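You operate a simulated robot arm through the tools that you are given. There is no shell and no other tool.

The job below is to be done with a simulated robot arm. You get a single attempt, and the scene is never put back.

JOB
Smooth the clamped foil, then lay it in the foil tray.
Fine: rub the creases out with the smoother and put it back; free the clamp after smoothing. Set down upright: smoother. What is to be rubbed or washed off counts as gone when no trace of it is left.

It is judged by the outcome, as a careful person would: the job done as asked, and still so three seconds after it is handed in. It fails if anything else is knocked over, pushed out of place, dropped, spilled or broken.

ROBOT AND FRAMES
A 7-joint arm with a two-finger gripper, fixed in place. Base frame: the origin is at the foot of the arm, x ahead of it, y to its left, z up; the work surface is at about z = 0. Units: mm, rad, N and s.
With the tool pointing down near the work surface it reaches from about 220 to 560 mm from the base axis. Its first joint turns from -2.897 to 2.897 rad. Payload 1.2 kg.
Tool frame: the origin (TCP) lies between the finger pads and is the grasp point; the fingertips stand 22 mm ahead of it; z points along the fingers, y is the line along which they close. The gripper opens to 92 mm. The gripper's body begins 65 mm behind the TCP.
Orientation is that of the tool frame in the base frame, as a unit quaternion [w, x, y, z]. With the fingers straight down and closing along the base's y, the tool's x points along the base's -x, its y along +y and its z along -z.

CONTROLS
- The arm moves only by the tool arm_command. Its arguments are lists of equal length, an entry for each row: "translation": the shift along the base's x, y, z in units of 250 mm (1.0 is 250 mm), a list of three; "rot": the turn, a rotation vector about the base's x, y, z in units of 90 degrees (1.0 is 90 degrees), a list of three; "hand": the finger opening in m, from 0 to 0.092. In form: {"translation": [[dx, dy, dz], ...], "rot": [[ax, ay, az], ...], "hand": [hand, ...]}. A call has 1 to 20 rows; each row is the pose to reach, as a shift and turn from the pose commanded when the call began. A call with a number of a shift or a turn outside -1 to 1 is refused whole. A row lasts 0.2 s, in which the tool goes at most 50 mm and 0.15 rad; a call with a longer step from one row to the next is refused whole, and so is a gripper value outside its range. A pose out of reach is approached as far as the arm can. The call stops where the force on the tool passes 40 N (or 10 N more than at its start, if that is more) or the arm is blocked; 0.2 s more then pass. Each finger halts on what it meets, pressing with about 26 N; the grip force reading is that of the motor and also rises with nothing between the fingers. The clock runs only during rows and for 0.2 s after the last one: add rows that repeat a pose to give the fingers time. The reply holds the time, the measured pose of the TCP, the force on the tool along the base axes, the opening and the grip force, in the units named above and with some noise, with the torque about the TCP (base axes, N m) and any sound that the robot's microphone picked up.
- Cameras (640 x 400 px; columns grow to the right, rows downward): "scene" is fixed at [229.9, 488.9, 631.7]; the picture's right is [-0.92, -0.39, 0.00], its down [-0.32, 0.77, -0.56] and it looks along [0.22, -0.52, -0.83] (base axes); focal length 253 px, centre (320, 200). "wrist" rides on the gripper at [71, 19, -102] in the tool frame; the picture's right is [-0.26, 0.97, 0.00], its down [-0.75, -0.20, -0.62] and it looks along [-0.60, -0.16, 0.78] (tool axes); focal length 280 px, centre (320, 200). There is no depth. A picture from a camera that has moved, and an enlarged one, comes with that camera's place and axes in the base frame and with its lens. The place of the scene camera against the robot may be out by one fixed shift of up to 25 mm in any direction.
- get_image(camera): a new picture of that camera. The clock stands still meanwhile.
- enlarge(camera, box): a new picture of the part [left, top, right, bottom] of that camera's present view, enlarged. The clock stands still meanwhile.
- sign_off(): hands the job in; it is judged then, once.

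Places have to be worked out from the pictures, the camera data and where the tool is seen. Open the gripper and draw the arm clear of the work before you hand the job in, unless the task says otherwise.

The tools are called after ">>>" by a JSON object that holds its "method" and its "body". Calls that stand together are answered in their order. arm_command: Moves the arm, as the interface text tells. Its arguments: {"type":"object","properties":{"translation":{"type":"array","items":{"type":"array","items":{"type":"number"}}},"rot":{"type":"array","items":{"type":"array","items":{"type":"number"}}},"hand":{"type":"array","items":{"type":"number"}}},"required":["translation","rot","hand"]} The other tools are called the same way: get_image (camera) takes a picture; enlarge (camera, box) takes an enlarged picture of a part of a camera's view; sign_off () hands the job in.

At the start:

```text
time: 0.0
tcp_pos: [374.9, 122.9, 333.5]
tcp_rot: [0.0, 0.0, 1.0, 0.0]
wrist_force: [-0.4, -0.5, 0.7]
ft_torque: [0.0, -0.04, 0.02]
finger_gap: 91.9
grasp_force: 0.0
```

scene: 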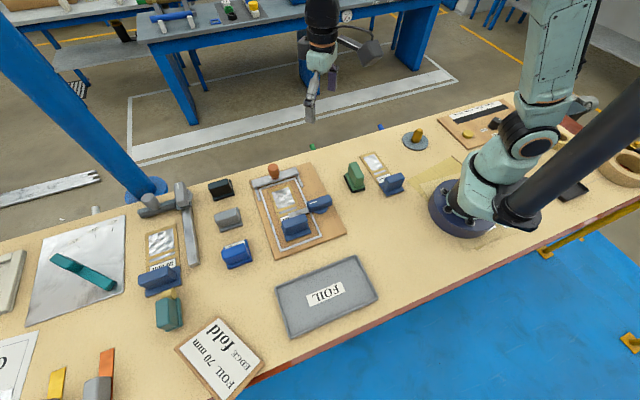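
wrist: 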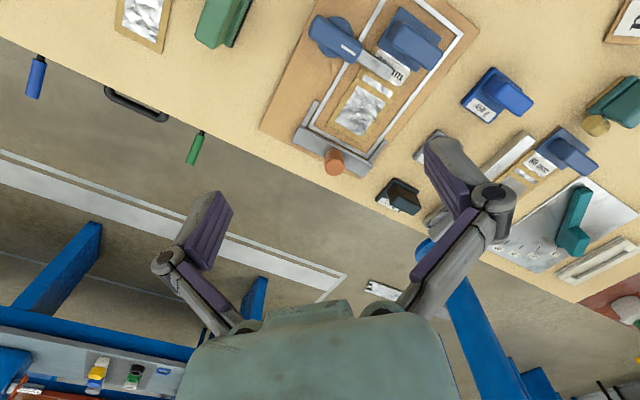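

I'll look more closely at the clamp board, the tools near it and the tray before I move anything.

>>> {"method": "enlarge", "body": {"camera": "scene", "box": [200, 140, 360, 270]}}

>>> {"method": "enlarge", "body": {"camera": "scene", "box": [120, 180, 300, 400]}}

>>> {"method": "enlarge", "body": {"camera": "wrist", "box": [260, 0, 640, 240]}}

>>> {"method": "enlarge", "body": {"camera": "scene", "box": [320, 120, 440, 210]}}

```text
3.08 times, centred on (280, 205) of scene
camera zoom: at [229.9, 488.9, 631.7], right [-0.92, -0.39, 0.0], down [-0.32, 0.77, -0.56], along [0.22, -0.52, -0.83], focal length 779 px, centre (443, 185)
```

zoom: 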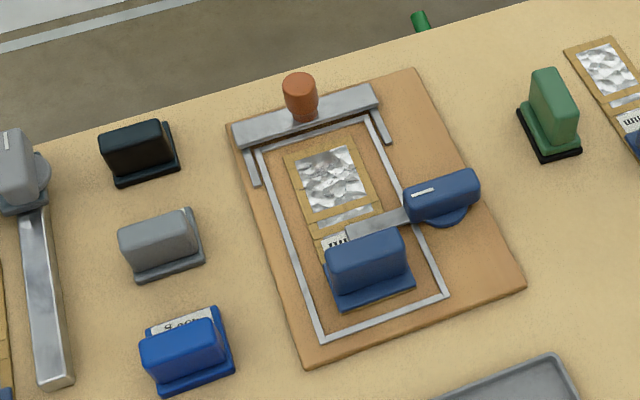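

```text
1.82 times, centred on (210, 290) of scene
camera zoom: at [229.9, 488.9, 631.7], right [-0.92, -0.39, 0.0], down [-0.32, 0.77, -0.56], along [0.22, -0.52, -0.83], focal length 460 px, centre (520, 36)
```

zoom: 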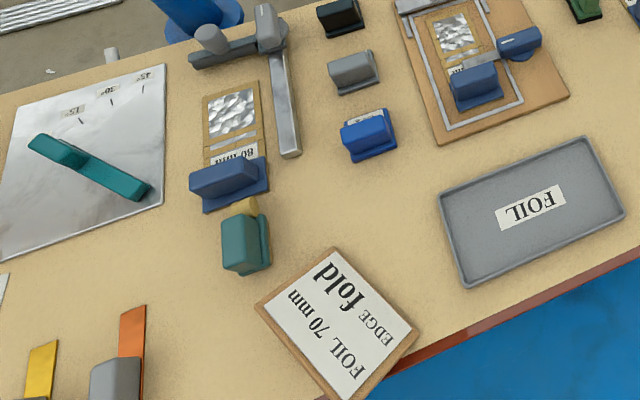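

```text
1.67 times, centred on (450, 120) of wrist
camera zoom: at [301.8, 142.1, 435.5], right [0.26, 0.97, 0.0], down [0.75, -0.2, 0.62], along [0.6, -0.16, -0.78], focal length 467 px, centre (103, 333)
```

zoom: 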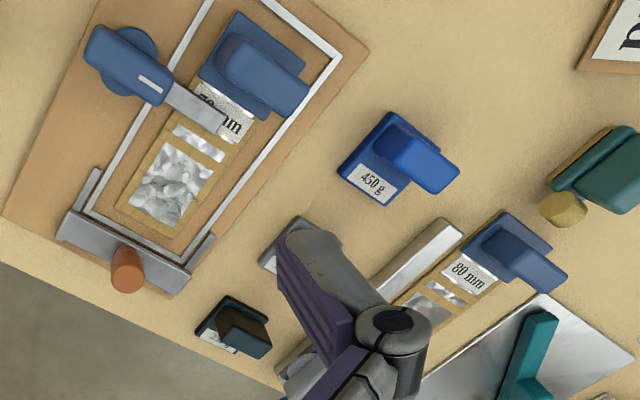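

```text
4.44 times, centred on (380, 165) of scene
camera zoom: at [229.9, 488.9, 631.7], right [-0.92, -0.39, 0.0], down [-0.32, 0.77, -0.56], along [0.22, -0.52, -0.83], focal length 1125 px, centre (53, 356)
```

zoom: 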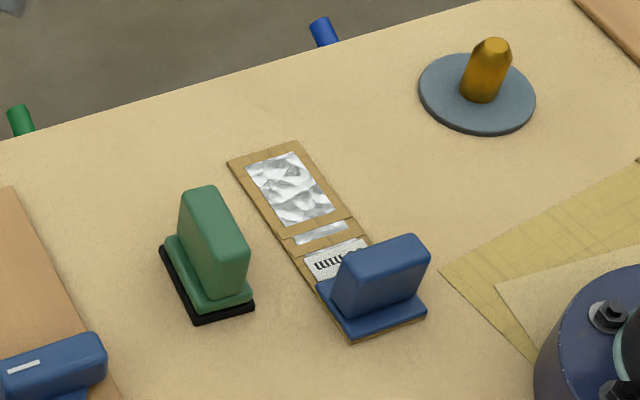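

The clamped foil lies on the tan board at roughly (475–500, 135–160), with the blue clamp lever on its arm-base side. I'll bring the wrist camera closer to identify the smoother, the clamp and the labels.

>>> {"method": "arm_command", "body": {"translation": [[-0.054, 0.07, -0.135], [-0.108, 0.14, -0.27], [-0.162, 0.21, -0.405], [-0.216, 0.28, -0.54], [-0.216, 0.28, -0.54]], "rot": [[0, 0, 0], [0, 0, 0], [0, 0, 0], [0, 0, 0], [0, 0, 0]], "hand": [0.092, 0.092, 0.092, 0.092, 0.092]}}

>>> {"method": "get_image", "body": {"camera": "wrist"}}

>>> {"method": "get_image", "body": {"camera": "scene"}}

```text
time: 1.2
tcp_pos: [319.5, 193.1, 197.3]
tcp_rot: [-0.001, -0.001, 1.0, -0.001]
wrist_force: [0.3, 0.8, 0.1]
ft_torque: [-0.02, 0.01, -0.02]
finger_gap: 92.0
grasp_force: 0.0
```

```text
taken
camera wrist: at [247.1, 212.3, 297.3], right [0.26, 0.97, 0.0], down [0.75, -0.2, 0.63], along [0.6, -0.16, -0.78], focal length 280 px, centre (320, 200)
```

wrist: 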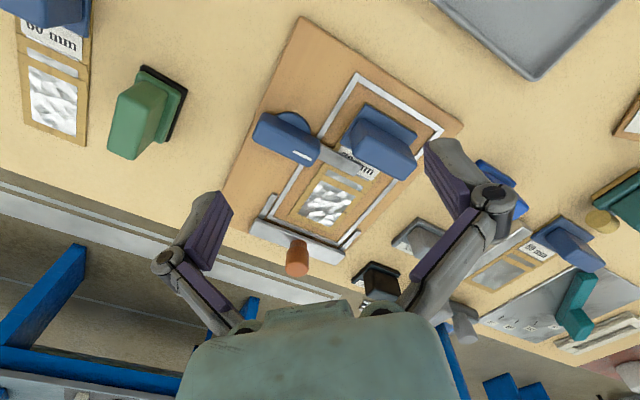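

```text
taken
```

scene: 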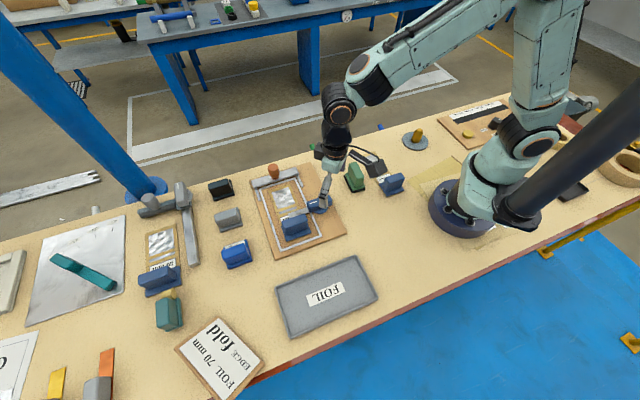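

The clamped card reads 70 mm and the two decoys read 60 and 80 mm. I'll enlarge the board and the candidate tools.

>>> {"method": "enlarge", "body": {"camera": "wrist", "box": [210, 60, 470, 290]}}

>>> {"method": "enlarge", "body": {"camera": "wrist", "box": [0, 20, 220, 180]}}

>>> {"method": "enlarge", "body": {"camera": "wrist", "box": [340, 140, 640, 360]}}

>>> {"method": "enlarge", "body": {"camera": "scene", "box": [190, 165, 290, 285]}}

>>> {"method": "enlarge", "body": {"camera": "scene", "box": [0, 180, 200, 400]}}

```text
1.74 times, centred on (340, 175) of wrist
camera zoom: at [247.1, 212.3, 297.3], right [0.26, 0.97, 0.0], down [0.75, -0.2, 0.63], along [0.6, -0.16, -0.78], focal length 488 px, centre (285, 244)
```

zoom: 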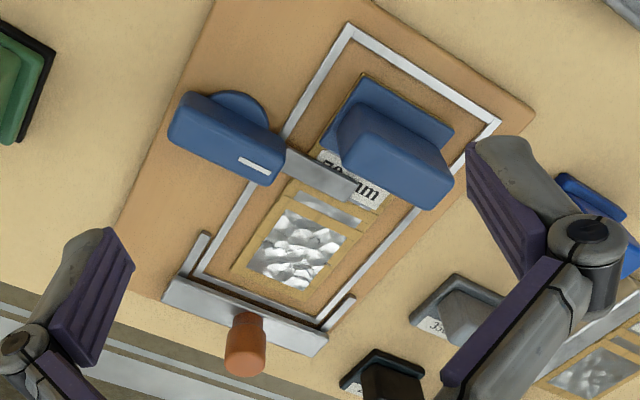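

```text
2.50 times, centred on (110, 100) of wrist
camera zoom: at [247.1, 212.3, 297.3], right [0.26, 0.97, 0.0], down [0.75, -0.2, 0.63], along [0.6, -0.16, -0.78], focal length 701 px, centre (845, 450)
```

zoom: 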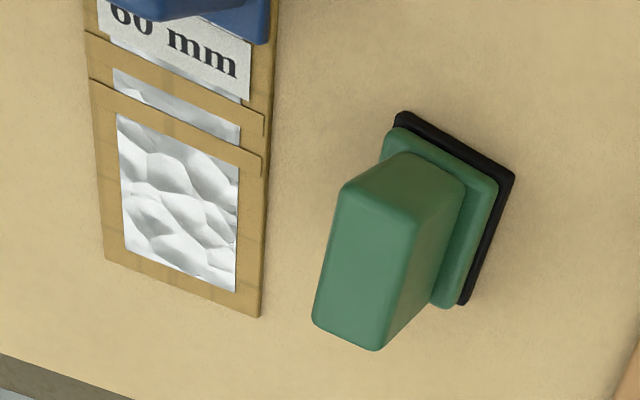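

```text
1.82 times, centred on (490, 250) of wrist
camera zoom: at [247.1, 212.3, 297.3], right [0.26, 0.97, 0.0], down [0.75, -0.2, 0.63], along [0.6, -0.16, -0.78], focal length 510 px, centre (11, 109)
```

zoom: 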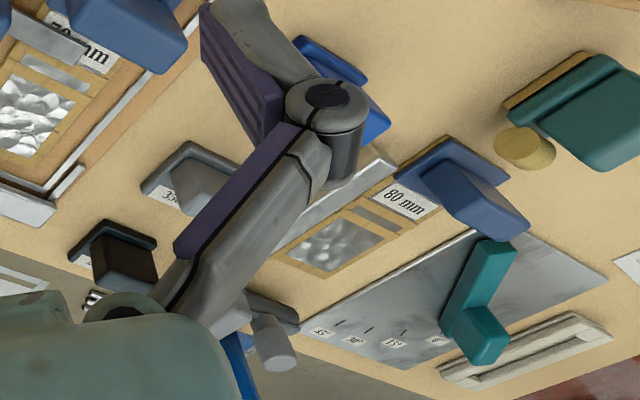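

```text
3.33 times, centred on (240, 225) of scene
camera zoom: at [229.9, 488.9, 631.7], right [-0.92, -0.39, 0.0], down [-0.32, 0.77, -0.56], along [0.22, -0.52, -0.83], focal length 844 px, centre (587, 117)
```

zoom: 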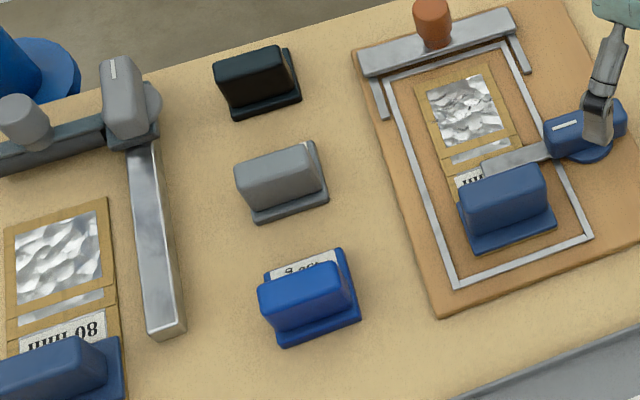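

```text
1.82 times, centred on (100, 290) of scene
camera zoom: at [229.9, 488.9, 631.7], right [-0.92, -0.39, 0.0], down [-0.32, 0.77, -0.56], along [0.22, -0.52, -0.83], focal length 460 px, centre (720, 36)
```

zoom: 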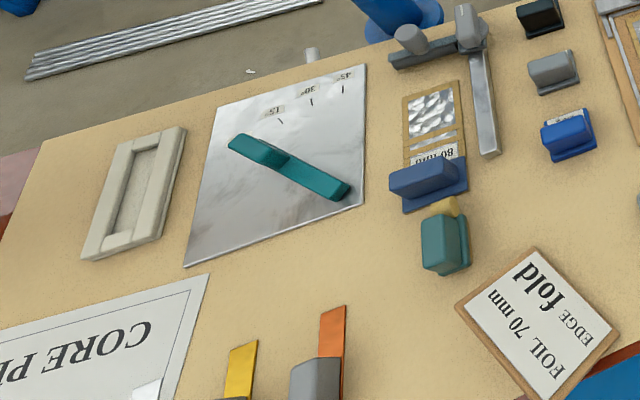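

The green block with the black pad sole is the only smoothing tool in reach. It's at about (306, 17), with a handle about 23 × 60 mm, its top at z ≈ 57, and its long axis near -49°. I'll go above it with the gripper turned to match, so I can check its position up close.

>>> {"method": "arm_command", "body": {"translation": [[-0.0075, -0.088, -0.024], [-0.015, -0.176, -0.0485], [-0.0225, -0.264, -0.073], [-0.03, -0.352, -0.097], [-0.0375, -0.44, -0.121], [-0.045, -0.528, -0.1455], [-0.0525, -0.616, -0.17], [-0.0596, -0.7036, -0.194], [-0.0596, -0.7036, -0.194]], "rot": [[0, 0, -0.068], [0, 0, -0.136], [0, 0, -0.204], [0, 0, -0.272], [0, 0, -0.34], [0, 0, -0.408], [0, 0, -0.476], [0, 0, -0.5444], [0, 0, -0.5444]], "hand": [0.092, 0.092, 0.092, 0.092, 0.092, 0.092, 0.092, 0.092, 0.092]}}

>>> {"method": "get_image", "body": {"camera": "wrist"}}

>>> {"method": "enlarge", "body": {"camera": "scene", "box": [300, 120, 420, 220]}}

```text
time: 3.2
tcp_pos: [305.2, 17.2, 150.0]
tcp_rot: [0.0, 0.414, 0.91, 0.001]
wrist_force: [0.3, 0.1, -0.3]
ft_torque: [0.02, -0.01, 0.01]
finger_gap: 91.9
grasp_force: 0.1
```

```text
taken
camera wrist: at [271.7, 84.3, 251.6], right [0.9, 0.43, 0.0], down [0.34, -0.7, 0.62], along [0.27, -0.56, -0.78], focal length 280 px, centre (320, 200)
```

wrist: 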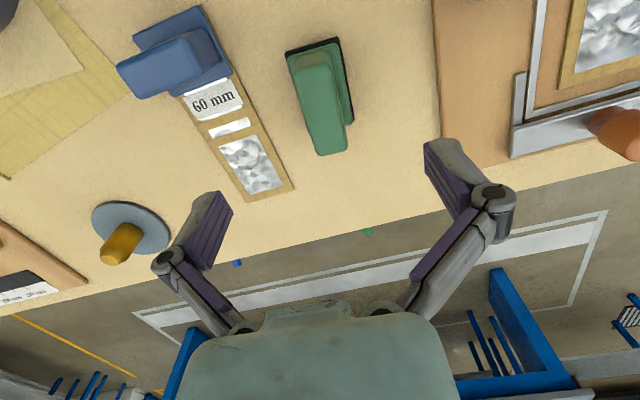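

```text
4.00 times, centred on (360, 170) of scene
camera zoom: at [229.9, 488.9, 631.7], right [-0.92, -0.39, 0.0], down [-0.32, 0.77, -0.56], along [0.22, -0.52, -0.83], focal length 1013 px, centre (160, 320)
```

zoom: 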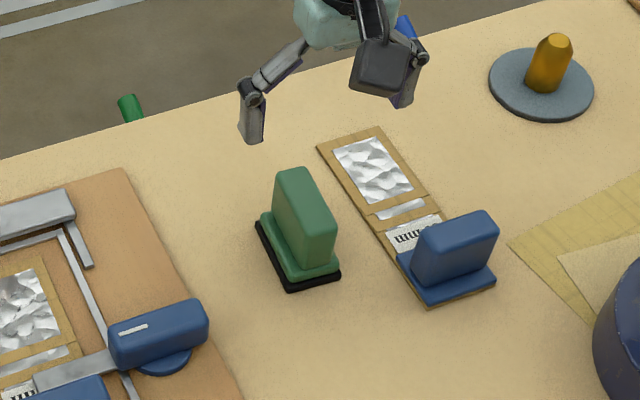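

Now I'll enlarge the smoother from this view to fix its centre and yaw.

>>> {"method": "enlarge", "body": {"camera": "wrist", "box": [240, 20, 400, 170]}}

```text
2.67 times, centred on (320, 95) of wrist
camera zoom: at [271.7, 84.3, 251.6], right [0.9, 0.43, 0.0], down [0.34, -0.7, 0.62], along [0.27, -0.56, -0.78], focal length 748 px, centre (320, 480)
```

zoom: 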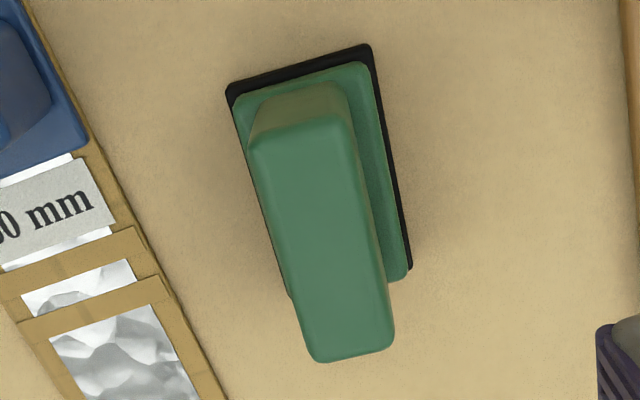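

The second view agrees: pad centre (306.3, 16.9), yaw about -50°, handle 26 × 62 mm with its top at z ≈ 57. I'll narrow the gripper to 60 mm, lower the TCP to z ≈ 42 and close on the handle.

>>> {"method": "arm_command", "body": {"translation": [[0.002, -0.001, -0.1], [0.004, -0.002, -0.22], [0.004, -0.002, -0.32], [0.004, -0.002, -0.38], [0.004, -0.002, -0.432], [0.004, -0.002, -0.432]], "rot": [[0, 0, -0.007], [0, 0, -0.0133], [0, 0, -0.0133], [0, 0, -0.0133], [0, 0, -0.0133], [0, 0, -0.0133]], "hand": [0.07, 0.06, 0.06, 0.06, 0.06, 0.06]}}

>>> {"method": "get_image", "body": {"camera": "wrist"}}

>>> {"method": "enlarge", "body": {"camera": "scene", "box": [300, 120, 420, 220]}}

```text
time: 4.6
tcp_pos: [304.6, 16.0, 41.0]
tcp_rot: [0.0, 0.424, 0.906, 0.0]
wrist_force: [-0.9, -0.1, -0.8]
ft_torque: [0.01, 0.01, 0.02]
finger_gap: 60.0
grasp_force: 0.1
```

```text
taken
camera wrist: at [273.9, 83.4, 143.1], right [0.91, 0.42, 0.0], down [0.33, -0.71, 0.63], along [0.26, -0.57, -0.78], focal length 280 px, centre (320, 200)
```

wrist: 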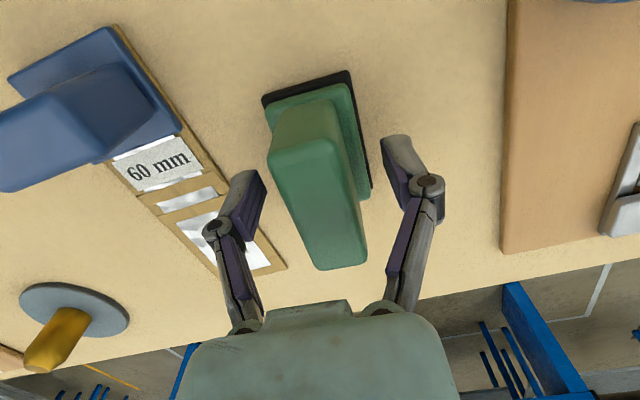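

```text
4.00 times, centred on (360, 170) of scene
camera zoom: at [229.9, 488.9, 631.7], right [-0.92, -0.39, 0.0], down [-0.32, 0.77, -0.56], along [0.22, -0.52, -0.83], focal length 1013 px, centre (160, 320)
```

zoom: 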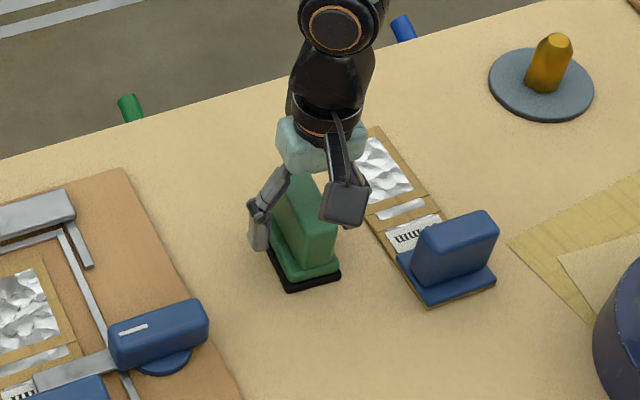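

The fingers straddle the handle without touching anything. I'm closing on it now.

>>> {"method": "arm_command", "body": {"translation": [[0, 0, 0], [0, 0, 0], [0, 0, 0], [0, 0, 0], [0, 0, 0]], "rot": [[0, 0, 0], [0, 0, 0], [0, 0, 0], [0, 0, 0], [0, 0, 0]], "hand": [0.045, 0.03, 0.01, 0.01, 0.01]}}

>>> {"method": "get_image", "body": {"camera": "wrist"}}

```text
time: 5.8
tcp_pos: [305.8, 16.7, 42.7]
tcp_rot: [0.0, 0.424, 0.906, 0.0]
wrist_force: [0.8, 1.1, 4.1]
ft_torque: [0.01, -0.01, 0.07]
finger_gap: 25.3
grasp_force: 26.4
```

```text
taken
camera wrist: at [274.0, 83.5, 143.4], right [0.91, 0.42, 0.0], down [0.33, -0.71, 0.62], along [0.26, -0.57, -0.78], focal length 280 px, centre (320, 200)
```

wrist: 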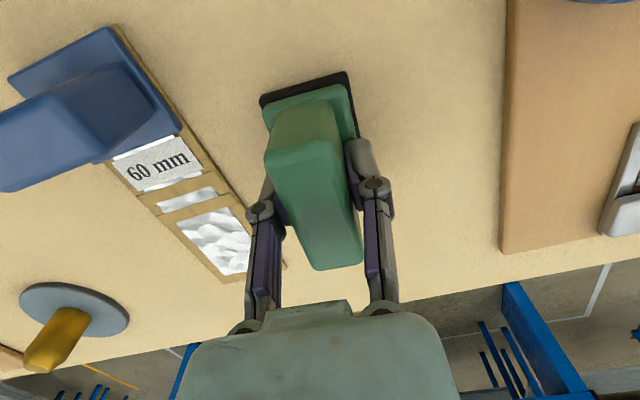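

The grip holds at 25.3 mm and 26 N. I'll lift the smoother straight up, then carry it high over to the foil on the board, turning about 4.7° to line up with the board.

>>> {"method": "arm_command", "body": {"translation": [[0, 0, 0.08], [0, 0, 0.2], [0, 0, 0.35], [0, 0, 0.48], [0.1, 0.09, 0.5], [0.22, 0.19, 0.5], [0.34, 0.29, 0.5], [0.46, 0.39, 0.5], [0.57, 0.49, 0.5], [0.67, 0.576, 0.5], [0.67, 0.576, 0.5]], "rot": [[0, 0, 0], [0, 0, 0], [0, 0, 0], [0, 0, 0], [0, 0, 0.01], [0, 0, 0.02], [0, 0, 0.03], [0, 0, 0.04], [0, 0, 0.052], [0, 0, 0.052], [0, 0, 0.052]], "hand": [0.01, 0.01, 0.01, 0.01, 0.01, 0.01, 0.01, 0.01, 0.01, 0.01, 0.01]}}

>>> {"method": "get_image", "body": {"camera": "wrist"}}

>>> {"method": "get_image", "body": {"camera": "scene"}}

```text
time: 8.2
tcp_pos: [473.2, 161.3, 168.9]
tcp_rot: [0.001, 0.386, 0.922, 0.0]
wrist_force: [0.2, -0.4, -1.8]
ft_torque: [0.01, -0.02, 0.05]
finger_gap: 25.4
grasp_force: 25.8
```

```text
taken
camera wrist: at [436.3, 225.2, 269.3], right [0.87, 0.49, 0.0], down [0.38, -0.68, 0.62], along [0.31, -0.55, -0.78], focal length 280 px, centre (320, 200)
```

wrist: 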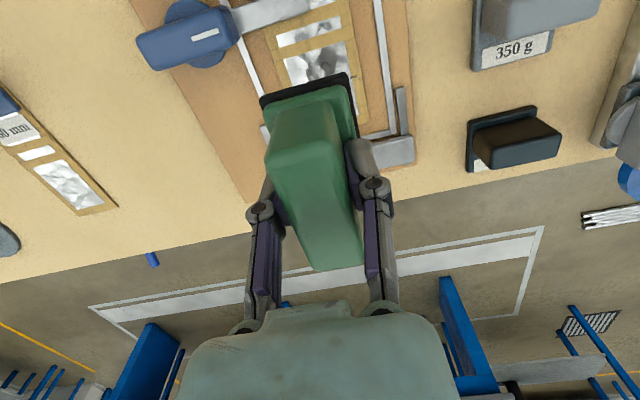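

```text
taken
```

scene: 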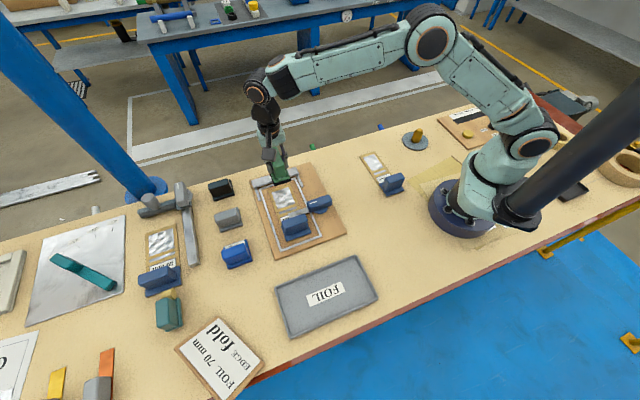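

I'll enlarge the foil and clamp area from here to pin down the foil's edges against the pad.

>>> {"method": "enlarge", "body": {"camera": "wrist", "box": [130, 0, 430, 190]}}

>>> {"method": "enlarge", "body": {"camera": "scene", "box": [230, 150, 350, 260]}}

```text
2.11 times, centred on (280, 95) of wrist
camera zoom: at [436.3, 225.2, 269.3], right [0.87, 0.49, 0.0], down [0.38, -0.68, 0.62], along [0.31, -0.55, -0.78], focal length 590 px, centre (404, 421)
```

zoom: 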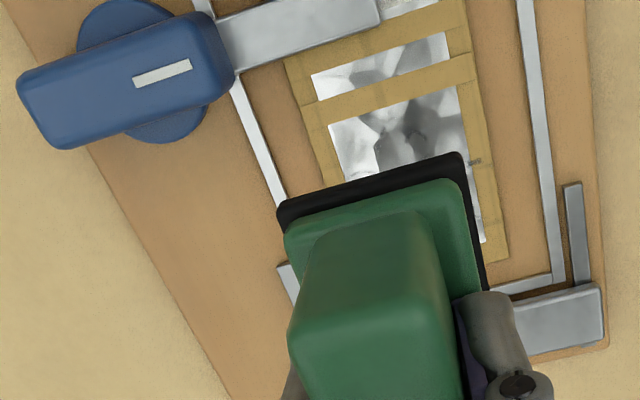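

```text
3.64 times, centred on (290, 205) of scene
camera zoom: at [229.9, 488.9, 631.7], right [-0.92, -0.39, 0.0], down [-0.32, 0.77, -0.56], along [0.22, -0.52, -0.83], focal length 921 px, centre (429, 182)
```

zoom: 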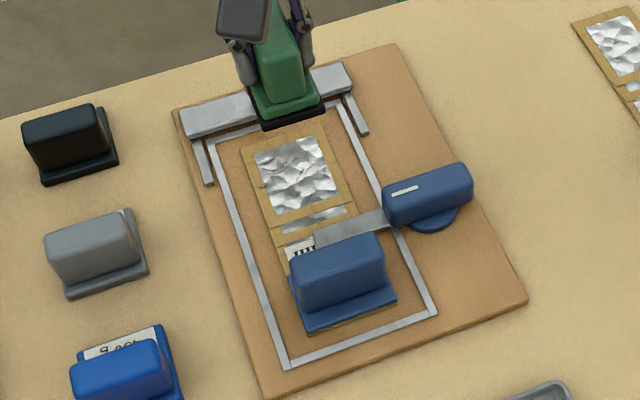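

The foil spans about 51 × 62 mm around (476.5, 160), with a thin strip window reaching toward the clamp arm. The pad clears the arm if its centre stays within ±18 mm along the board. I'll lower it to just above the foil.

>>> {"method": "arm_command", "body": {"translation": [[0.008, -0.002, -0.12], [0.008, -0.002, -0.24], [0.008, -0.002, -0.34], [0.008, -0.002, -0.4], [0.008, -0.002, -0.42], [0.008, -0.002, -0.42]], "rot": [[0, 0, 0], [0, 0, 0], [0, 0, 0], [0, 0, 0], [0, 0, 0], [0, 0, 0]], "hand": [0.01, 0.01, 0.01, 0.01, 0.01, 0.01]}}

>>> {"method": "get_image", "body": {"camera": "wrist"}}

>>> {"method": "enlarge", "body": {"camera": "scene", "box": [230, 150, 350, 260]}}

```text
time: 9.6
tcp_pos: [476.5, 159.0, 64.4]
tcp_rot: [0.0, 0.387, 0.922, 0.0]
wrist_force: [0.5, 0.4, -1.9]
ft_torque: [0.0, -0.01, 0.01]
finger_gap: 25.3
grasp_force: 26.0
```

```text
taken
camera wrist: at [438.6, 223.5, 165.0], right [0.87, 0.49, 0.0], down [0.38, -0.68, 0.62], along [0.31, -0.54, -0.78], focal length 280 px, centre (320, 200)
```

wrist: 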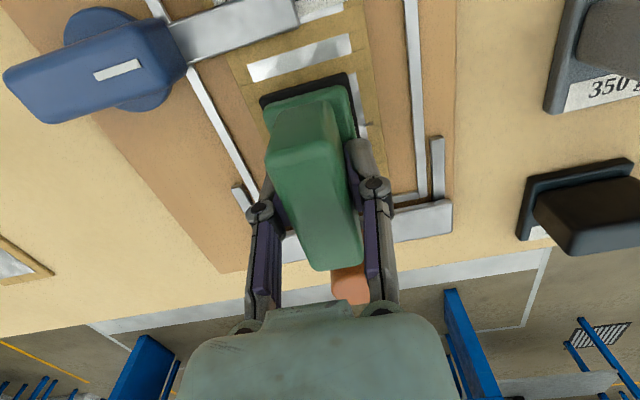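

```text
3.64 times, centred on (290, 205) of scene
camera zoom: at [229.9, 488.9, 631.7], right [-0.92, -0.39, 0.0], down [-0.32, 0.77, -0.56], along [0.22, -0.52, -0.83], focal length 921 px, centre (429, 182)
```

zoom: 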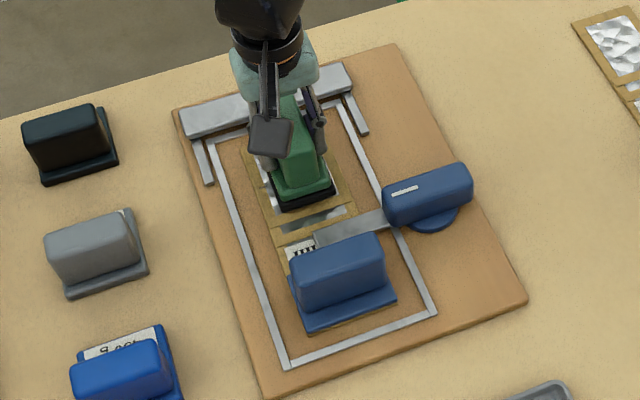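

The pad hangs centred over the foil and parallel to it. I'll ease down in small steps until I feel contact.

>>> {"method": "arm_command", "body": {"translation": [[0, 0, -0.008], [0, 0, -0.016], [0, 0, -0.024], [0, 0, -0.03], [0, 0, -0.034], [0, 0, -0.034]], "rot": [[0, 0, 0], [0, 0, 0], [0, 0, 0], [0, 0, 0], [0, 0, 0], [0, 0, 0]], "hand": [0.01, 0.01, 0.01, 0.01, 0.01, 0.01]}}

```text
time: 11.0
tcp_pos: [476.7, 160.3, 56.2]
tcp_rot: [0.001, 0.388, 0.922, 0.001]
wrist_force: [-7.1, -2.2, 23.3]
ft_torque: [-0.08, 0.19, 0.02]
finger_gap: 25.5
grasp_force: 26.1
```

It made contact at z ≈ 56 with about 23 N. I'll ease up 1 mm and make gentle strokes along the centre lane.

>>> {"method": "arm_command", "body": {"translation": [[0, 0, 0.004], [-0.0168, 0.0171, 0.004], [-0.0336, 0.0342, 0.004], [-0.0477, 0.0485, 0.004], [-0.028, 0.0285, 0.004], [0, 0, 0.004], [0.0224, -0.0228, 0.004], [0.0393, -0.0399, 0.004], [0.0224, -0.0228, 0.004], [0, 0, 0.004], [-0.028, 0.0285, 0.004], [-0.0477, 0.0485, 0.004], [-0.028, 0.0285, 0.004], [0, 0, 0.004]], "rot": [[0, 0, 0], [0, 0, 0], [0, 0, 0], [0, 0, 0], [0, 0, 0], [0, 0, 0], [0, 0, 0], [0, 0, 0], [0, 0, 0], [0, 0, 0], [0, 0, 0], [0, 0, 0], [0, 0, 0], [0, 0, 0]], "hand": [0.01, 0.01, 0.01, 0.01, 0.01, 0.01, 0.01, 0.01, 0.01, 0.01, 0.01, 0.01, 0.01, 0.01]}}

>>> {"method": "enlarge", "body": {"camera": "wrist", "box": [180, 0, 420, 150]}}

>>> {"method": "enlarge", "body": {"camera": "scene", "box": [230, 150, 350, 260]}}

```text
time: 14.0
tcp_pos: [476.0, 161.6, 55.2]
tcp_rot: [-0.001, 0.386, 0.923, 0.0]
wrist_force: [-3.9, 5.4, 13.0]
ft_torque: [0.05, 0.01, 0.03]
finger_gap: 25.6
grasp_force: 25.4
```

```text
2.67 times, centred on (300, 75) of wrist
camera zoom: at [438.0, 225.6, 156.5], right [0.87, 0.49, 0.0], down [0.39, -0.68, 0.62], along [0.31, -0.54, -0.78], focal length 748 px, centre (373, 533)
```

zoom: 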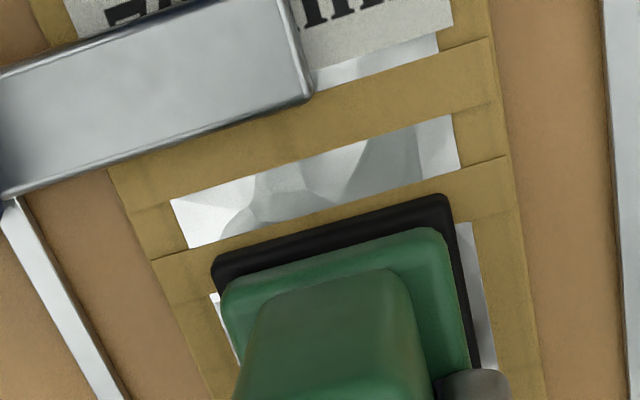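

```text
3.64 times, centred on (290, 205) of scene
camera zoom: at [229.9, 488.9, 631.7], right [-0.92, -0.39, 0.0], down [-0.32, 0.77, -0.56], along [0.22, -0.52, -0.83], focal length 921 px, centre (429, 182)
```

zoom: 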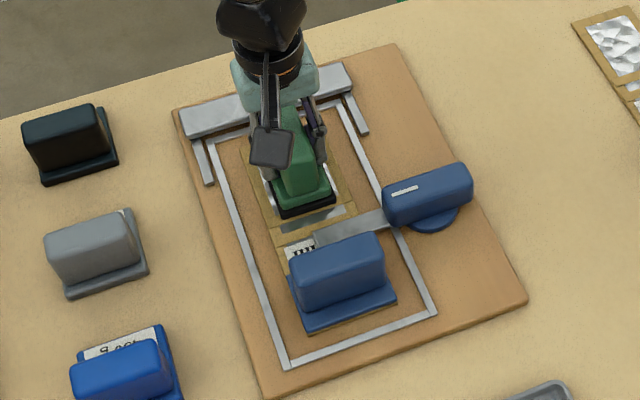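

The force holds steady at about 13 N and everything is in place. Next are the right and left lanes, 14 mm either side of centre.

>>> {"method": "arm_command", "body": {"translation": [[0.02, 0.0196, 0], [0.0399, 0.0392, 0], [0.0175, 0.062, 0], [-0.0078, 0.0877, 0], [0.0175, 0.062, 0], [0.0399, 0.0392, 0], [0.0623, 0.0164, 0], [0.0792, -0.0007, 0], [0.0623, 0.0164, 0], [0.0399, 0.0392, 0], [0.02, 0.0196, 0], [0, 0, 0], [-0.02, -0.0196, 0], [-0.0399, -0.0392, 0], [-0.0623, -0.0164, 0], [-0.0876, 0.0093, 0], [-0.0623, -0.0164, 0], [-0.0399, -0.0392, 0], [-0.0175, -0.062, 0], [-0.0006, -0.0791, 0]], "rot": [[0, 0, 0], [0, 0, 0], [0, 0, 0], [0, 0, 0], [0, 0, 0], [0, 0, 0], [0, 0, 0], [0, 0, 0], [0, 0, 0], [0, 0, 0], [0, 0, 0], [0, 0, 0], [0, 0, 0], [0, 0, 0], [0, 0, 0], [0, 0, 0], [0, 0, 0], [0, 0, 0], [0, 0, 0], [0, 0, 0]], "hand": [0.01, 0.01, 0.01, 0.01, 0.01, 0.01, 0.01, 0.01, 0.01, 0.01, 0.01, 0.01, 0.01, 0.01, 0.01, 0.01, 0.01, 0.01, 0.01, 0.01]}}

```text
time: 18.2
tcp_pos: [474.7, 139.8, 55.4]
tcp_rot: [0.0, 0.387, 0.922, 0.0]
wrist_force: [-1.2, 1.8, 3.7]
ft_torque: [0.03, 0.04, -0.02]
finger_gap: 25.6
grasp_force: 26.3
```

I'll lift straight up to inspect the foil.

>>> {"method": "arm_command", "body": {"translation": [[0, 0, 0.05], [0, 0, 0.2], [0, 0, 0.36], [0.02, -0.02, 0.44], [0.04, -0.04, 0.44]], "rot": [[0, 0, 0], [0, 0, 0], [0, 0, 0], [0, 0, 0], [0, 0, 0]], "hand": [0.01, 0.01, 0.01, 0.01, 0.01]}}

>>> {"method": "enlarge", "body": {"camera": "scene", "box": [240, 160, 330, 240]}}

>>> {"method": "enlarge", "body": {"camera": "wrist", "box": [230, 0, 430, 130]}}

```text
time: 19.4
tcp_pos: [486.5, 130.1, 166.5]
tcp_rot: [-0.001, 0.387, 0.922, 0.0]
wrist_force: [-0.1, -0.5, -0.9]
ft_torque: [0.0, -0.02, 0.0]
finger_gap: 25.3
grasp_force: 25.8
```

```text
5.00 times, centred on (285, 200) of scene
camera zoom: at [229.9, 488.9, 631.7], right [-0.92, -0.39, 0.0], down [-0.32, 0.77, -0.56], along [0.22, -0.52, -0.83], focal length 1266 px, centre (495, 200)
```

zoom: 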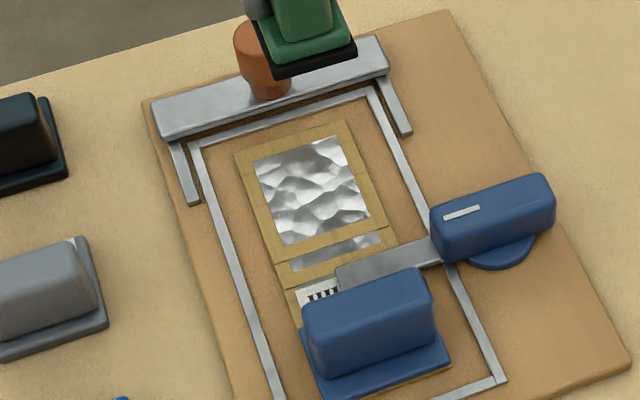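

```text
3.08 times, centred on (330, 65) of wrist
camera zoom: at [448.4, 194.3, 266.7], right [0.87, 0.49, 0.0], down [0.38, -0.68, 0.63], along [0.31, -0.55, -0.78], focal length 863 px, centre (289, 615)
```

zoom: 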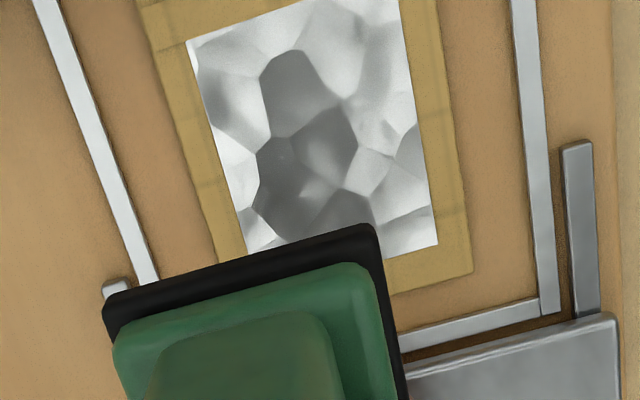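

The foil looks greyer and flatter than before but creases remain, so the rubbing works and needs more passes. I'll go back down for more strokes at a steady pressure.

>>> {"method": "arm_command", "body": {"translation": [[-0.02, 0.06, -0.08], [-0.0394, 0.119, -0.22], [-0.0394, 0.119, -0.36], [-0.0394, 0.119, -0.41], [-0.0394, 0.119, -0.43], [-0.0394, 0.119, -0.438], [-0.0394, 0.119, -0.443], [-0.0394, 0.119, -0.443]], "rot": [[0, 0, 0], [0, 0, 0], [0, 0, 0], [0, 0, 0], [0, 0, 0], [0, 0, 0], [0, 0, 0], [0, 0, 0]], "hand": [0.01, 0.01, 0.01, 0.01, 0.01, 0.01, 0.01, 0.01]}}

```text
time: 21.2
tcp_pos: [476.1, 160.2, 54.7]
tcp_rot: [0.001, 0.387, 0.922, 0.001]
wrist_force: [-6.8, -2.0, 20.7]
ft_torque: [0.0, 0.38, 0.01]
finger_gap: 25.7
grasp_force: 26.0
```

About 21 N of contact. I'll zigzag over the centre and right lanes.

>>> {"method": "arm_command", "body": {"translation": [[-0.0252, 0.0257, 0], [-0.0477, 0.0485, 0], [-0.0224, 0.0228, 0], [0.0056, -0.0057, 0], [0.0364, -0.0371, 0], [0.0535, -0.0203, 0], [0.0255, 0.0082, 0], [-0.0025, 0.0368, 0], [-0.0306, 0.0653, 0], [-0.0135, 0.0821, 0], [0.0146, 0.0536, 0], [0.0426, 0.025, 0], [0.0706, -0.0035, 0], [0.0426, 0.025, 0], [0.0146, 0.0536, 0], [-0.0135, 0.0821, 0], [-0.0363, 0.0597, 0], [-0.0139, 0.0256, 0], [0.0084, -0.0086, 0], [0, 0, 0]], "rot": [[0, 0, 0], [0, 0, 0], [0, 0, 0], [0, 0, 0], [0, 0, 0], [0, 0, 0], [0, 0, 0], [0, 0, 0], [0, 0, 0], [0, 0, 0], [0, 0, 0], [0, 0, 0], [0, 0, 0], [0, 0, 0], [0, 0, 0], [0, 0, 0], [0, 0, 0], [0, 0, 0], [0, 0, 0], [0, 0, 0]], "hand": [0.01, 0.01, 0.01, 0.01, 0.01, 0.01, 0.01, 0.01, 0.01, 0.01, 0.01, 0.01, 0.01, 0.01, 0.01, 0.01, 0.01, 0.01, 0.01, 0.01]}}

```text
time: 22.7
tcp_pos: [488.8, 151.6, 54.8]
tcp_rot: [0.001, 0.388, 0.922, -0.001]
wrist_force: [-2.2, -1.6, 7.4]
ft_torque: [0.16, 0.21, 0.06]
finger_gap: 25.3
grasp_force: 25.6
stopped in row 7: the force on the tool passed its limit at 41 N (the readings are from after the stop); the commanded pose is now the measured one
```

The stroke stopped on a 41 N force spike near the far end of the board. I'll check whether the pad or gripper met something.

>>> {"method": "enlarge", "body": {"camera": "scene", "box": [230, 140, 350, 250]}}

>>> {"method": "get_image", "body": {"camera": "wrist"}}

```text
3.64 times, centred on (290, 195) of scene
camera zoom: at [229.9, 488.9, 631.7], right [-0.92, -0.39, 0.0], down [-0.32, 0.77, -0.56], along [0.22, -0.52, -0.83], focal length 921 px, centre (429, 218)
```

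zoom: 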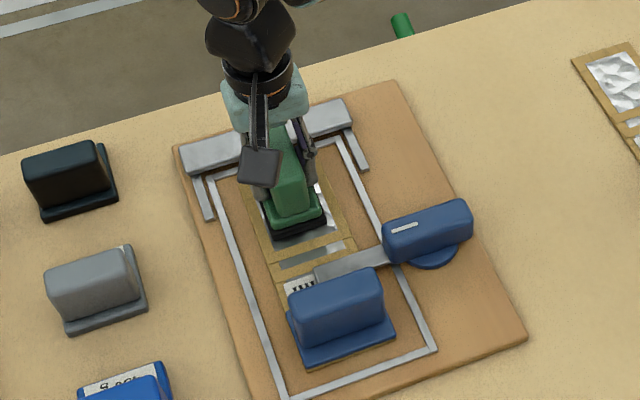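

```text
taken
camera wrist: at [451.5, 216.2, 156.1], right [0.87, 0.49, 0.0], down [0.38, -0.68, 0.63], along [0.3, -0.55, -0.78], focal length 280 px, centre (320, 200)
```

wrist: 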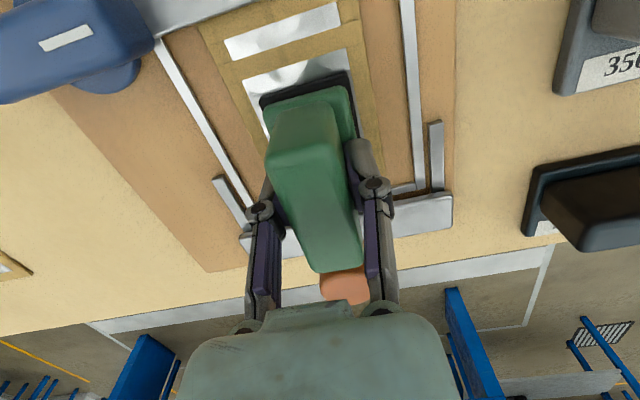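

Nothing has shifted. The pad's leading edge probably touched the bracket bar, since it was furthest out there. I'll keep the strokes within +6 mm at that end, use a slightly lighter press, and go on.

>>> {"method": "arm_command", "body": {"translation": [[-0.0324, 0.0164, 0], [-0.0604, 0.045, -0.001], [-0.0941, 0.0792, -0.001], [-0.0604, 0.045, -0.001], [-0.0324, 0.0164, -0.001], [-0.0038, 0.0444, -0.001], [-0.0318, 0.073, -0.001], [-0.0655, 0.1072, -0.001], [-0.0318, 0.073, -0.001], [-0.0038, 0.0444, -0.001], [-0.0318, 0.073, -0.001], [-0.0655, 0.1072, -0.001], [-0.0941, 0.0792, -0.001], [-0.1226, 0.0511, -0.001], [-0.0889, 0.0169, -0.001], [-0.0609, -0.0117, -0.001], [-0.0889, 0.0169, -0.001], [-0.1226, 0.0511, -0.001], [-0.0889, 0.0169, -0.001], [-0.0609, -0.0117, -0.001]], "rot": [[0, 0, 0], [0, 0, 0], [0, 0, 0], [0, 0, 0], [0, 0, 0], [0, 0, 0], [0, 0, 0], [0, 0, 0], [0, 0, 0], [0, 0, 0], [0, 0, 0], [0, 0, 0], [0, 0, 0], [0, 0, 0], [0, 0, 0], [0, 0, 0], [0, 0, 0], [0, 0, 0], [0, 0, 0], [0, 0, 0]], "hand": [0.01, 0.01, 0.01, 0.01, 0.01, 0.01, 0.01, 0.01, 0.01, 0.01, 0.01, 0.01, 0.01, 0.01, 0.01, 0.01, 0.01, 0.01, 0.01, 0.01]}}

>>> {"method": "enlarge", "body": {"camera": "scene", "box": [240, 150, 340, 240]}}

>>> {"method": "enlarge", "body": {"camera": "wrist", "box": [180, 0, 420, 150]}}

```text
time: 24.0
tcp_pos: [482.8, 157.3, 55.0]
tcp_rot: [0.001, 0.389, 0.921, 0.0]
wrist_force: [-0.8, -0.3, 6.0]
ft_torque: [0.07, 0.03, -0.01]
finger_gap: 25.4
grasp_force: 26.1
stopped in row 6: the force on the tool passed its limit at 42 N (the readings are from after the stop); the commanded pose is now the measured one
```

```text
4.44 times, centred on (290, 195) of scene
camera zoom: at [229.9, 488.9, 631.7], right [-0.92, -0.39, 0.0], down [-0.32, 0.77, -0.56], along [0.22, -0.52, -0.83], focal length 1125 px, centre (453, 222)
```

zoom: 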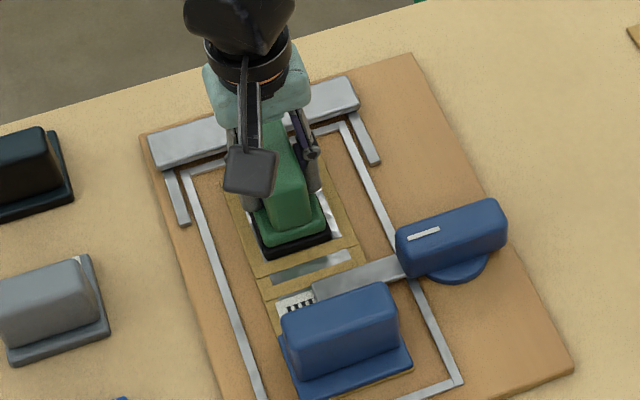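

```text
2.67 times, centred on (300, 75) of wrist
camera zoom: at [445.7, 222.2, 156.2], right [0.87, 0.49, 0.0], down [0.38, -0.68, 0.63], along [0.3, -0.55, -0.78], focal length 748 px, centre (373, 533)
```

zoom: 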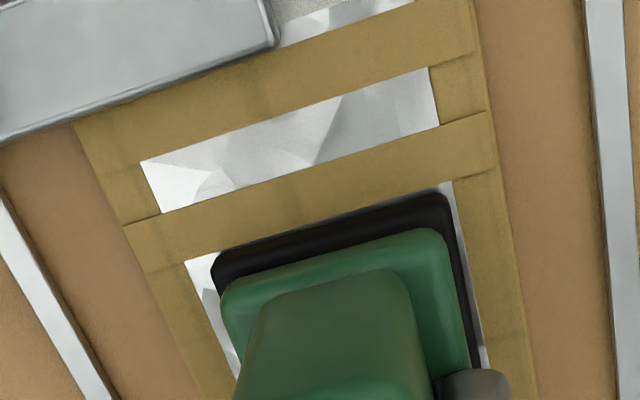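

The stop came at the same sideways position (+2.8 mm across), where the pad edge seems to catch the card's raised frame. The strip now shows less contrast, so I'll keep to lengthwise strokes down the centre.

>>> {"method": "arm_command", "body": {"translation": [[-0.0363, 0.0221, 0], [-0.0699, 0.0563, -0.0024], [-0.0363, 0.0221, -0.0024], [-0.0082, -0.0064, -0.0024], [-0.0363, 0.0221, -0.0024], [-0.0699, 0.0563, -0.0024], [-0.0363, 0.0221, -0.0024], [-0.0082, -0.0064, -0.0024], [-0.0363, 0.0221, -0.0024], [-0.0699, 0.0563, -0.0024], [-0.0363, 0.0221, -0.0024], [-0.0082, -0.0064, -0.0024], [-0.0363, 0.0221, -0.0024], [-0.0699, 0.0563, -0.0024], [-0.0363, 0.0221, -0.0024], [-0.0082, -0.0064, -0.0024], [-0.0363, 0.0221, -0.0024], [-0.0699, 0.0563, -0.0024], [-0.0363, 0.0221, -0.0024], [-0.0082, -0.0064, -0.0024]], "rot": [[0, 0, 0], [0, 0, 0], [0, 0, 0], [0, 0, 0], [0, 0, 0], [0, 0, 0], [0, 0, 0], [0, 0, 0], [0, 0, 0], [0, 0, 0], [0, 0, 0], [0, 0, 0], [0, 0, 0], [0, 0, 0], [0, 0, 0], [0, 0, 0], [0, 0, 0], [0, 0, 0], [0, 0, 0], [0, 0, 0]], "hand": [0.01, 0.01, 0.01, 0.01, 0.01, 0.01, 0.01, 0.01, 0.01, 0.01, 0.01, 0.01, 0.01, 0.01, 0.01, 0.01, 0.01, 0.01, 0.01, 0.01]}}

>>> {"method": "enlarge", "body": {"camera": "wrist", "box": [180, 0, 420, 150]}}

```text
time: 25.6
tcp_pos: [469.0, 168.0, 56.0]
tcp_rot: [-0.003, 0.387, 0.922, -0.001]
wrist_force: [-1.7, -0.4, 7.4]
ft_torque: [-0.18, -0.22, -0.03]
finger_gap: 25.6
grasp_force: 25.7
stopped in row 7: the force on the tool passed its limit at 47 N (the readings are from after the stop); the commanded pose is now the measured one
```

```text
2.67 times, centred on (300, 75) of wrist
camera zoom: at [431.7, 232.4, 156.7], right [0.87, 0.49, -0.01], down [0.39, -0.68, 0.62], along [0.3, -0.54, -0.78], focal length 748 px, centre (373, 533)
```

zoom: 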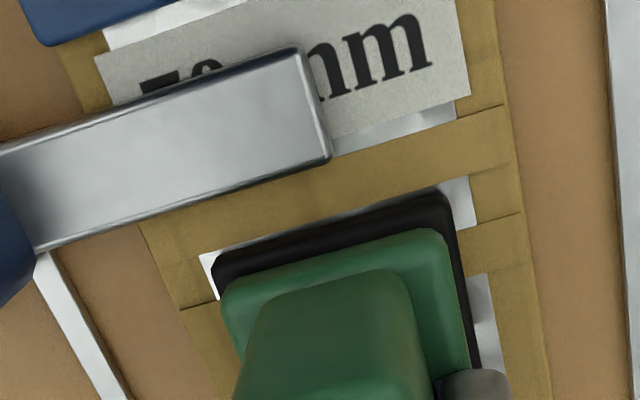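

That was another spike just as a stroke reversed; a fast reversal with firm pressure appears to be too much. I'll use slower, lighter strokes at the current height, where it reads about 7 N.

>>> {"method": "arm_command", "body": {"translation": [[-0.014, 0.0143, 0], [0.0028, -0.0029, 0], [0.0196, -0.02, 0], [0.0364, -0.0371, 0], [0.0533, -0.0542, 0], [0.0364, -0.0371, 0], [0.0196, -0.02, 0], [0.0028, -0.0029, 0], [-0.014, 0.0143, 0], [0.0028, -0.0029, 0], [0.0196, -0.02, 0], [0.0364, -0.0371, 0], [0.0533, -0.0542, 0], [0.0364, -0.0371, 0], [0.0196, -0.02, 0], [0.0028, -0.0029, 0], [-0.014, 0.0143, 0], [0.0028, -0.0029, 0], [0.0196, -0.02, 0], [0.0364, -0.0371, 0]], "rot": [[0, 0, 0], [0, 0, 0], [0, 0, 0], [0, 0, 0], [0, 0, 0], [0, 0, 0], [0, 0, 0], [0, 0, 0], [0, 0, 0], [0, 0, 0], [0, 0, 0], [0, 0, 0], [0, 0, 0], [0, 0, 0], [0, 0, 0], [0, 0, 0], [0, 0, 0], [0, 0, 0], [0, 0, 0], [0, 0, 0]], "hand": [0.01, 0.01, 0.01, 0.01, 0.01, 0.01, 0.01, 0.01, 0.01, 0.01, 0.01, 0.01, 0.01, 0.01, 0.01, 0.01, 0.01, 0.01, 0.01, 0.01]}}

>>> {"method": "enlarge", "body": {"camera": "wrist", "box": [180, 0, 420, 150]}}

>>> {"method": "enlarge", "body": {"camera": "scene", "box": [240, 150, 340, 240]}}

```text
time: 29.8
tcp_pos: [477.1, 159.7, 54.3]
tcp_rot: [-0.004, 0.385, 0.923, 0.0]
wrist_force: [-8.4, 9.4, 25.6]
ft_torque: [0.36, 0.16, 0.07]
finger_gap: 25.4
grasp_force: 26.0
```

```text
2.67 times, centred on (300, 75) of wrist
camera zoom: at [440.5, 223.7, 156.6], right [0.87, 0.49, -0.01], down [0.39, -0.68, 0.62], along [0.3, -0.54, -0.78], focal length 748 px, centre (373, 533)
```

zoom: 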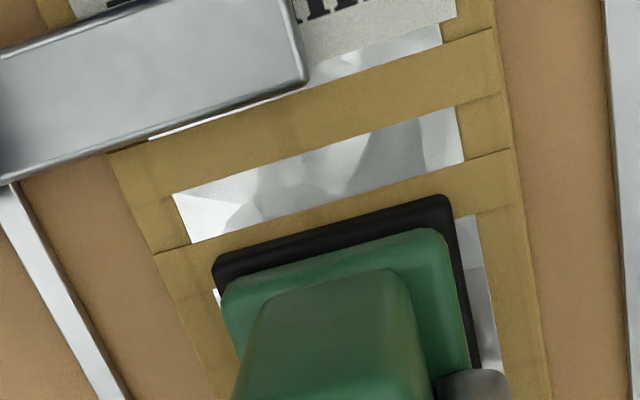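

```text
4.44 times, centred on (290, 195) of scene
camera zoom: at [229.9, 488.9, 631.7], right [-0.92, -0.39, 0.0], down [-0.32, 0.77, -0.56], along [0.22, -0.52, -0.83], focal length 1125 px, centre (453, 222)
```

zoom: 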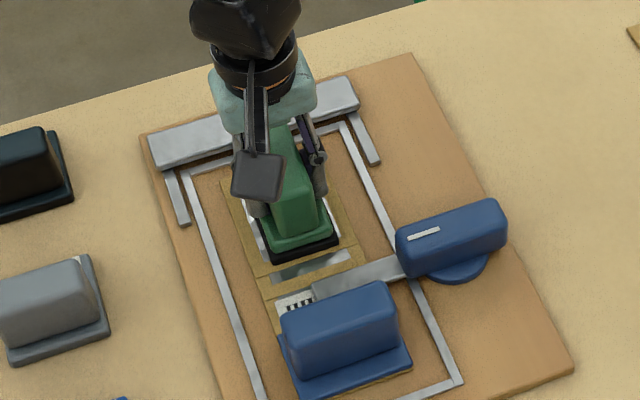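

It completed without a stop, at up to 25 N by the end. I'll ease up 1 mm, correct the slight tilt that crept in, and stroke with gentle sideways drift to cover the edges.

>>> {"method": "arm_command", "body": {"translation": [[0, 0, 0.004], [-0.0168, 0.0171, 0.004], [-0.0336, 0.0342, 0.004], [-0.0505, 0.0514, 0.004], [-0.0279, 0.0398, 0.004], [-0.0054, 0.0283, 0.004], [0.0171, 0.0168, 0.004], [0.0396, 0.0053, 0.004], [0.0228, 0.0224, 0.004], [0.006, 0.0395, 0.004], [-0.0108, 0.0566, 0.004], [-0.0277, 0.0738, 0.004], [-0.0222, 0.0454, 0.004], [-0.0168, 0.0171, 0.004], [-0.0114, -0.0112, 0.004], [-0.006, -0.0395, 0.004], [-0.0228, -0.0224, 0.004], [-0.0396, -0.0053, 0.004], [-0.0564, 0.0118, 0.004], [-0.0733, 0.029, 0.004]], "rot": [[-0.002, -0.0047, 0], [-0.002, -0.0047, 0], [-0.002, -0.0047, 0], [-0.002, -0.0047, 0], [-0.002, -0.0047, 0], [-0.002, -0.0047, 0], [-0.002, -0.0047, 0], [-0.002, -0.0047, 0], [-0.002, -0.0047, 0], [-0.002, -0.0047, 0], [-0.002, -0.0047, 0], [-0.002, -0.0047, 0], [-0.002, -0.0047, 0], [-0.002, -0.0047, 0], [-0.002, -0.0047, 0], [-0.002, -0.0047, 0], [-0.002, -0.0047, 0], [-0.002, -0.0047, 0], [-0.002, -0.0047, 0], [-0.002, -0.0047, 0]], "hand": [0.01, 0.01, 0.01, 0.01, 0.01, 0.01, 0.01, 0.01, 0.01, 0.01, 0.01, 0.01, 0.01, 0.01, 0.01, 0.01, 0.01, 0.01, 0.01, 0.01]}}

```text
time: 34.0
tcp_pos: [457.8, 166.8, 54.9]
tcp_rot: [0.0, 0.387, 0.922, -0.001]
wrist_force: [1.9, -1.6, 3.5]
ft_torque: [0.02, -0.06, -0.02]
finger_gap: 25.2
grasp_force: 26.1
```

That ran cleanly. I'll lift and inspect the foil again.

>>> {"method": "arm_command", "body": {"translation": [[0, 0, 0.06], [0, 0, 0.22], [0.04, -0.04, 0.36], [0.1, -0.09, 0.44], [0.13, -0.12, 0.44], [0.13, -0.12, 0.44]], "rot": [[0, 0, 0], [0, 0, 0], [0, 0, 0], [0, 0, 0], [0, 0, 0], [0, 0, 0]], "hand": [0.01, 0.01, 0.01, 0.01, 0.01, 0.01]}}

>>> {"method": "enlarge", "body": {"camera": "scene", "box": [240, 160, 330, 240]}}

>>> {"method": "enlarge", "body": {"camera": "wrist", "box": [230, 0, 430, 130]}}

```text
time: 35.4
tcp_pos: [490.8, 135.3, 165.2]
tcp_rot: [0.0, 0.387, 0.922, -0.001]
wrist_force: [0.3, 0.1, -2.2]
ft_torque: [0.02, 0.02, -0.02]
finger_gap: 25.4
grasp_force: 25.9
```

```text
5.00 times, centred on (285, 200) of scene
camera zoom: at [229.9, 488.9, 631.7], right [-0.92, -0.39, 0.0], down [-0.32, 0.77, -0.56], along [0.22, -0.52, -0.83], focal length 1266 px, centre (495, 200)
```

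zoom: 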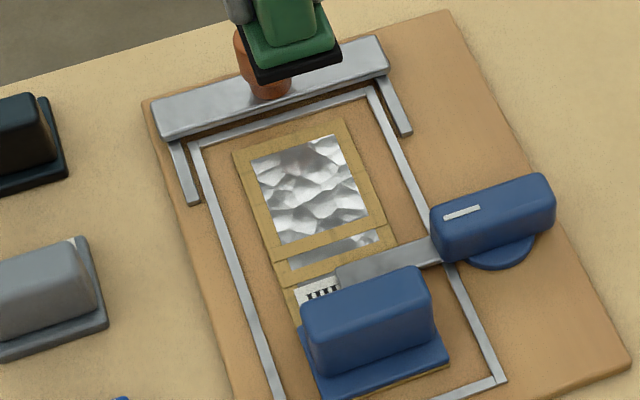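

```text
3.08 times, centred on (330, 65) of wrist
camera zoom: at [454.6, 200.1, 266.2], right [0.87, 0.49, 0.0], down [0.38, -0.68, 0.63], along [0.31, -0.55, -0.78], focal length 863 px, centre (289, 615)
```

zoom: 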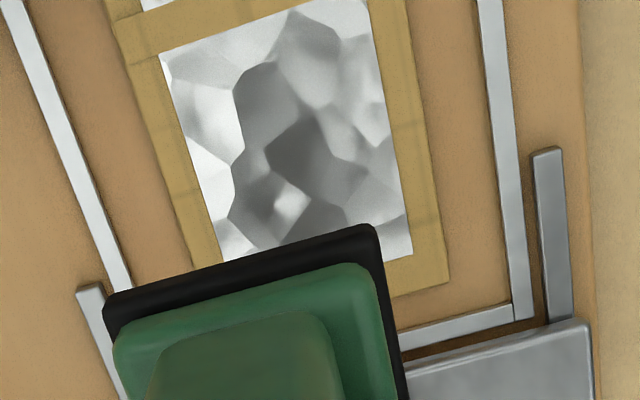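

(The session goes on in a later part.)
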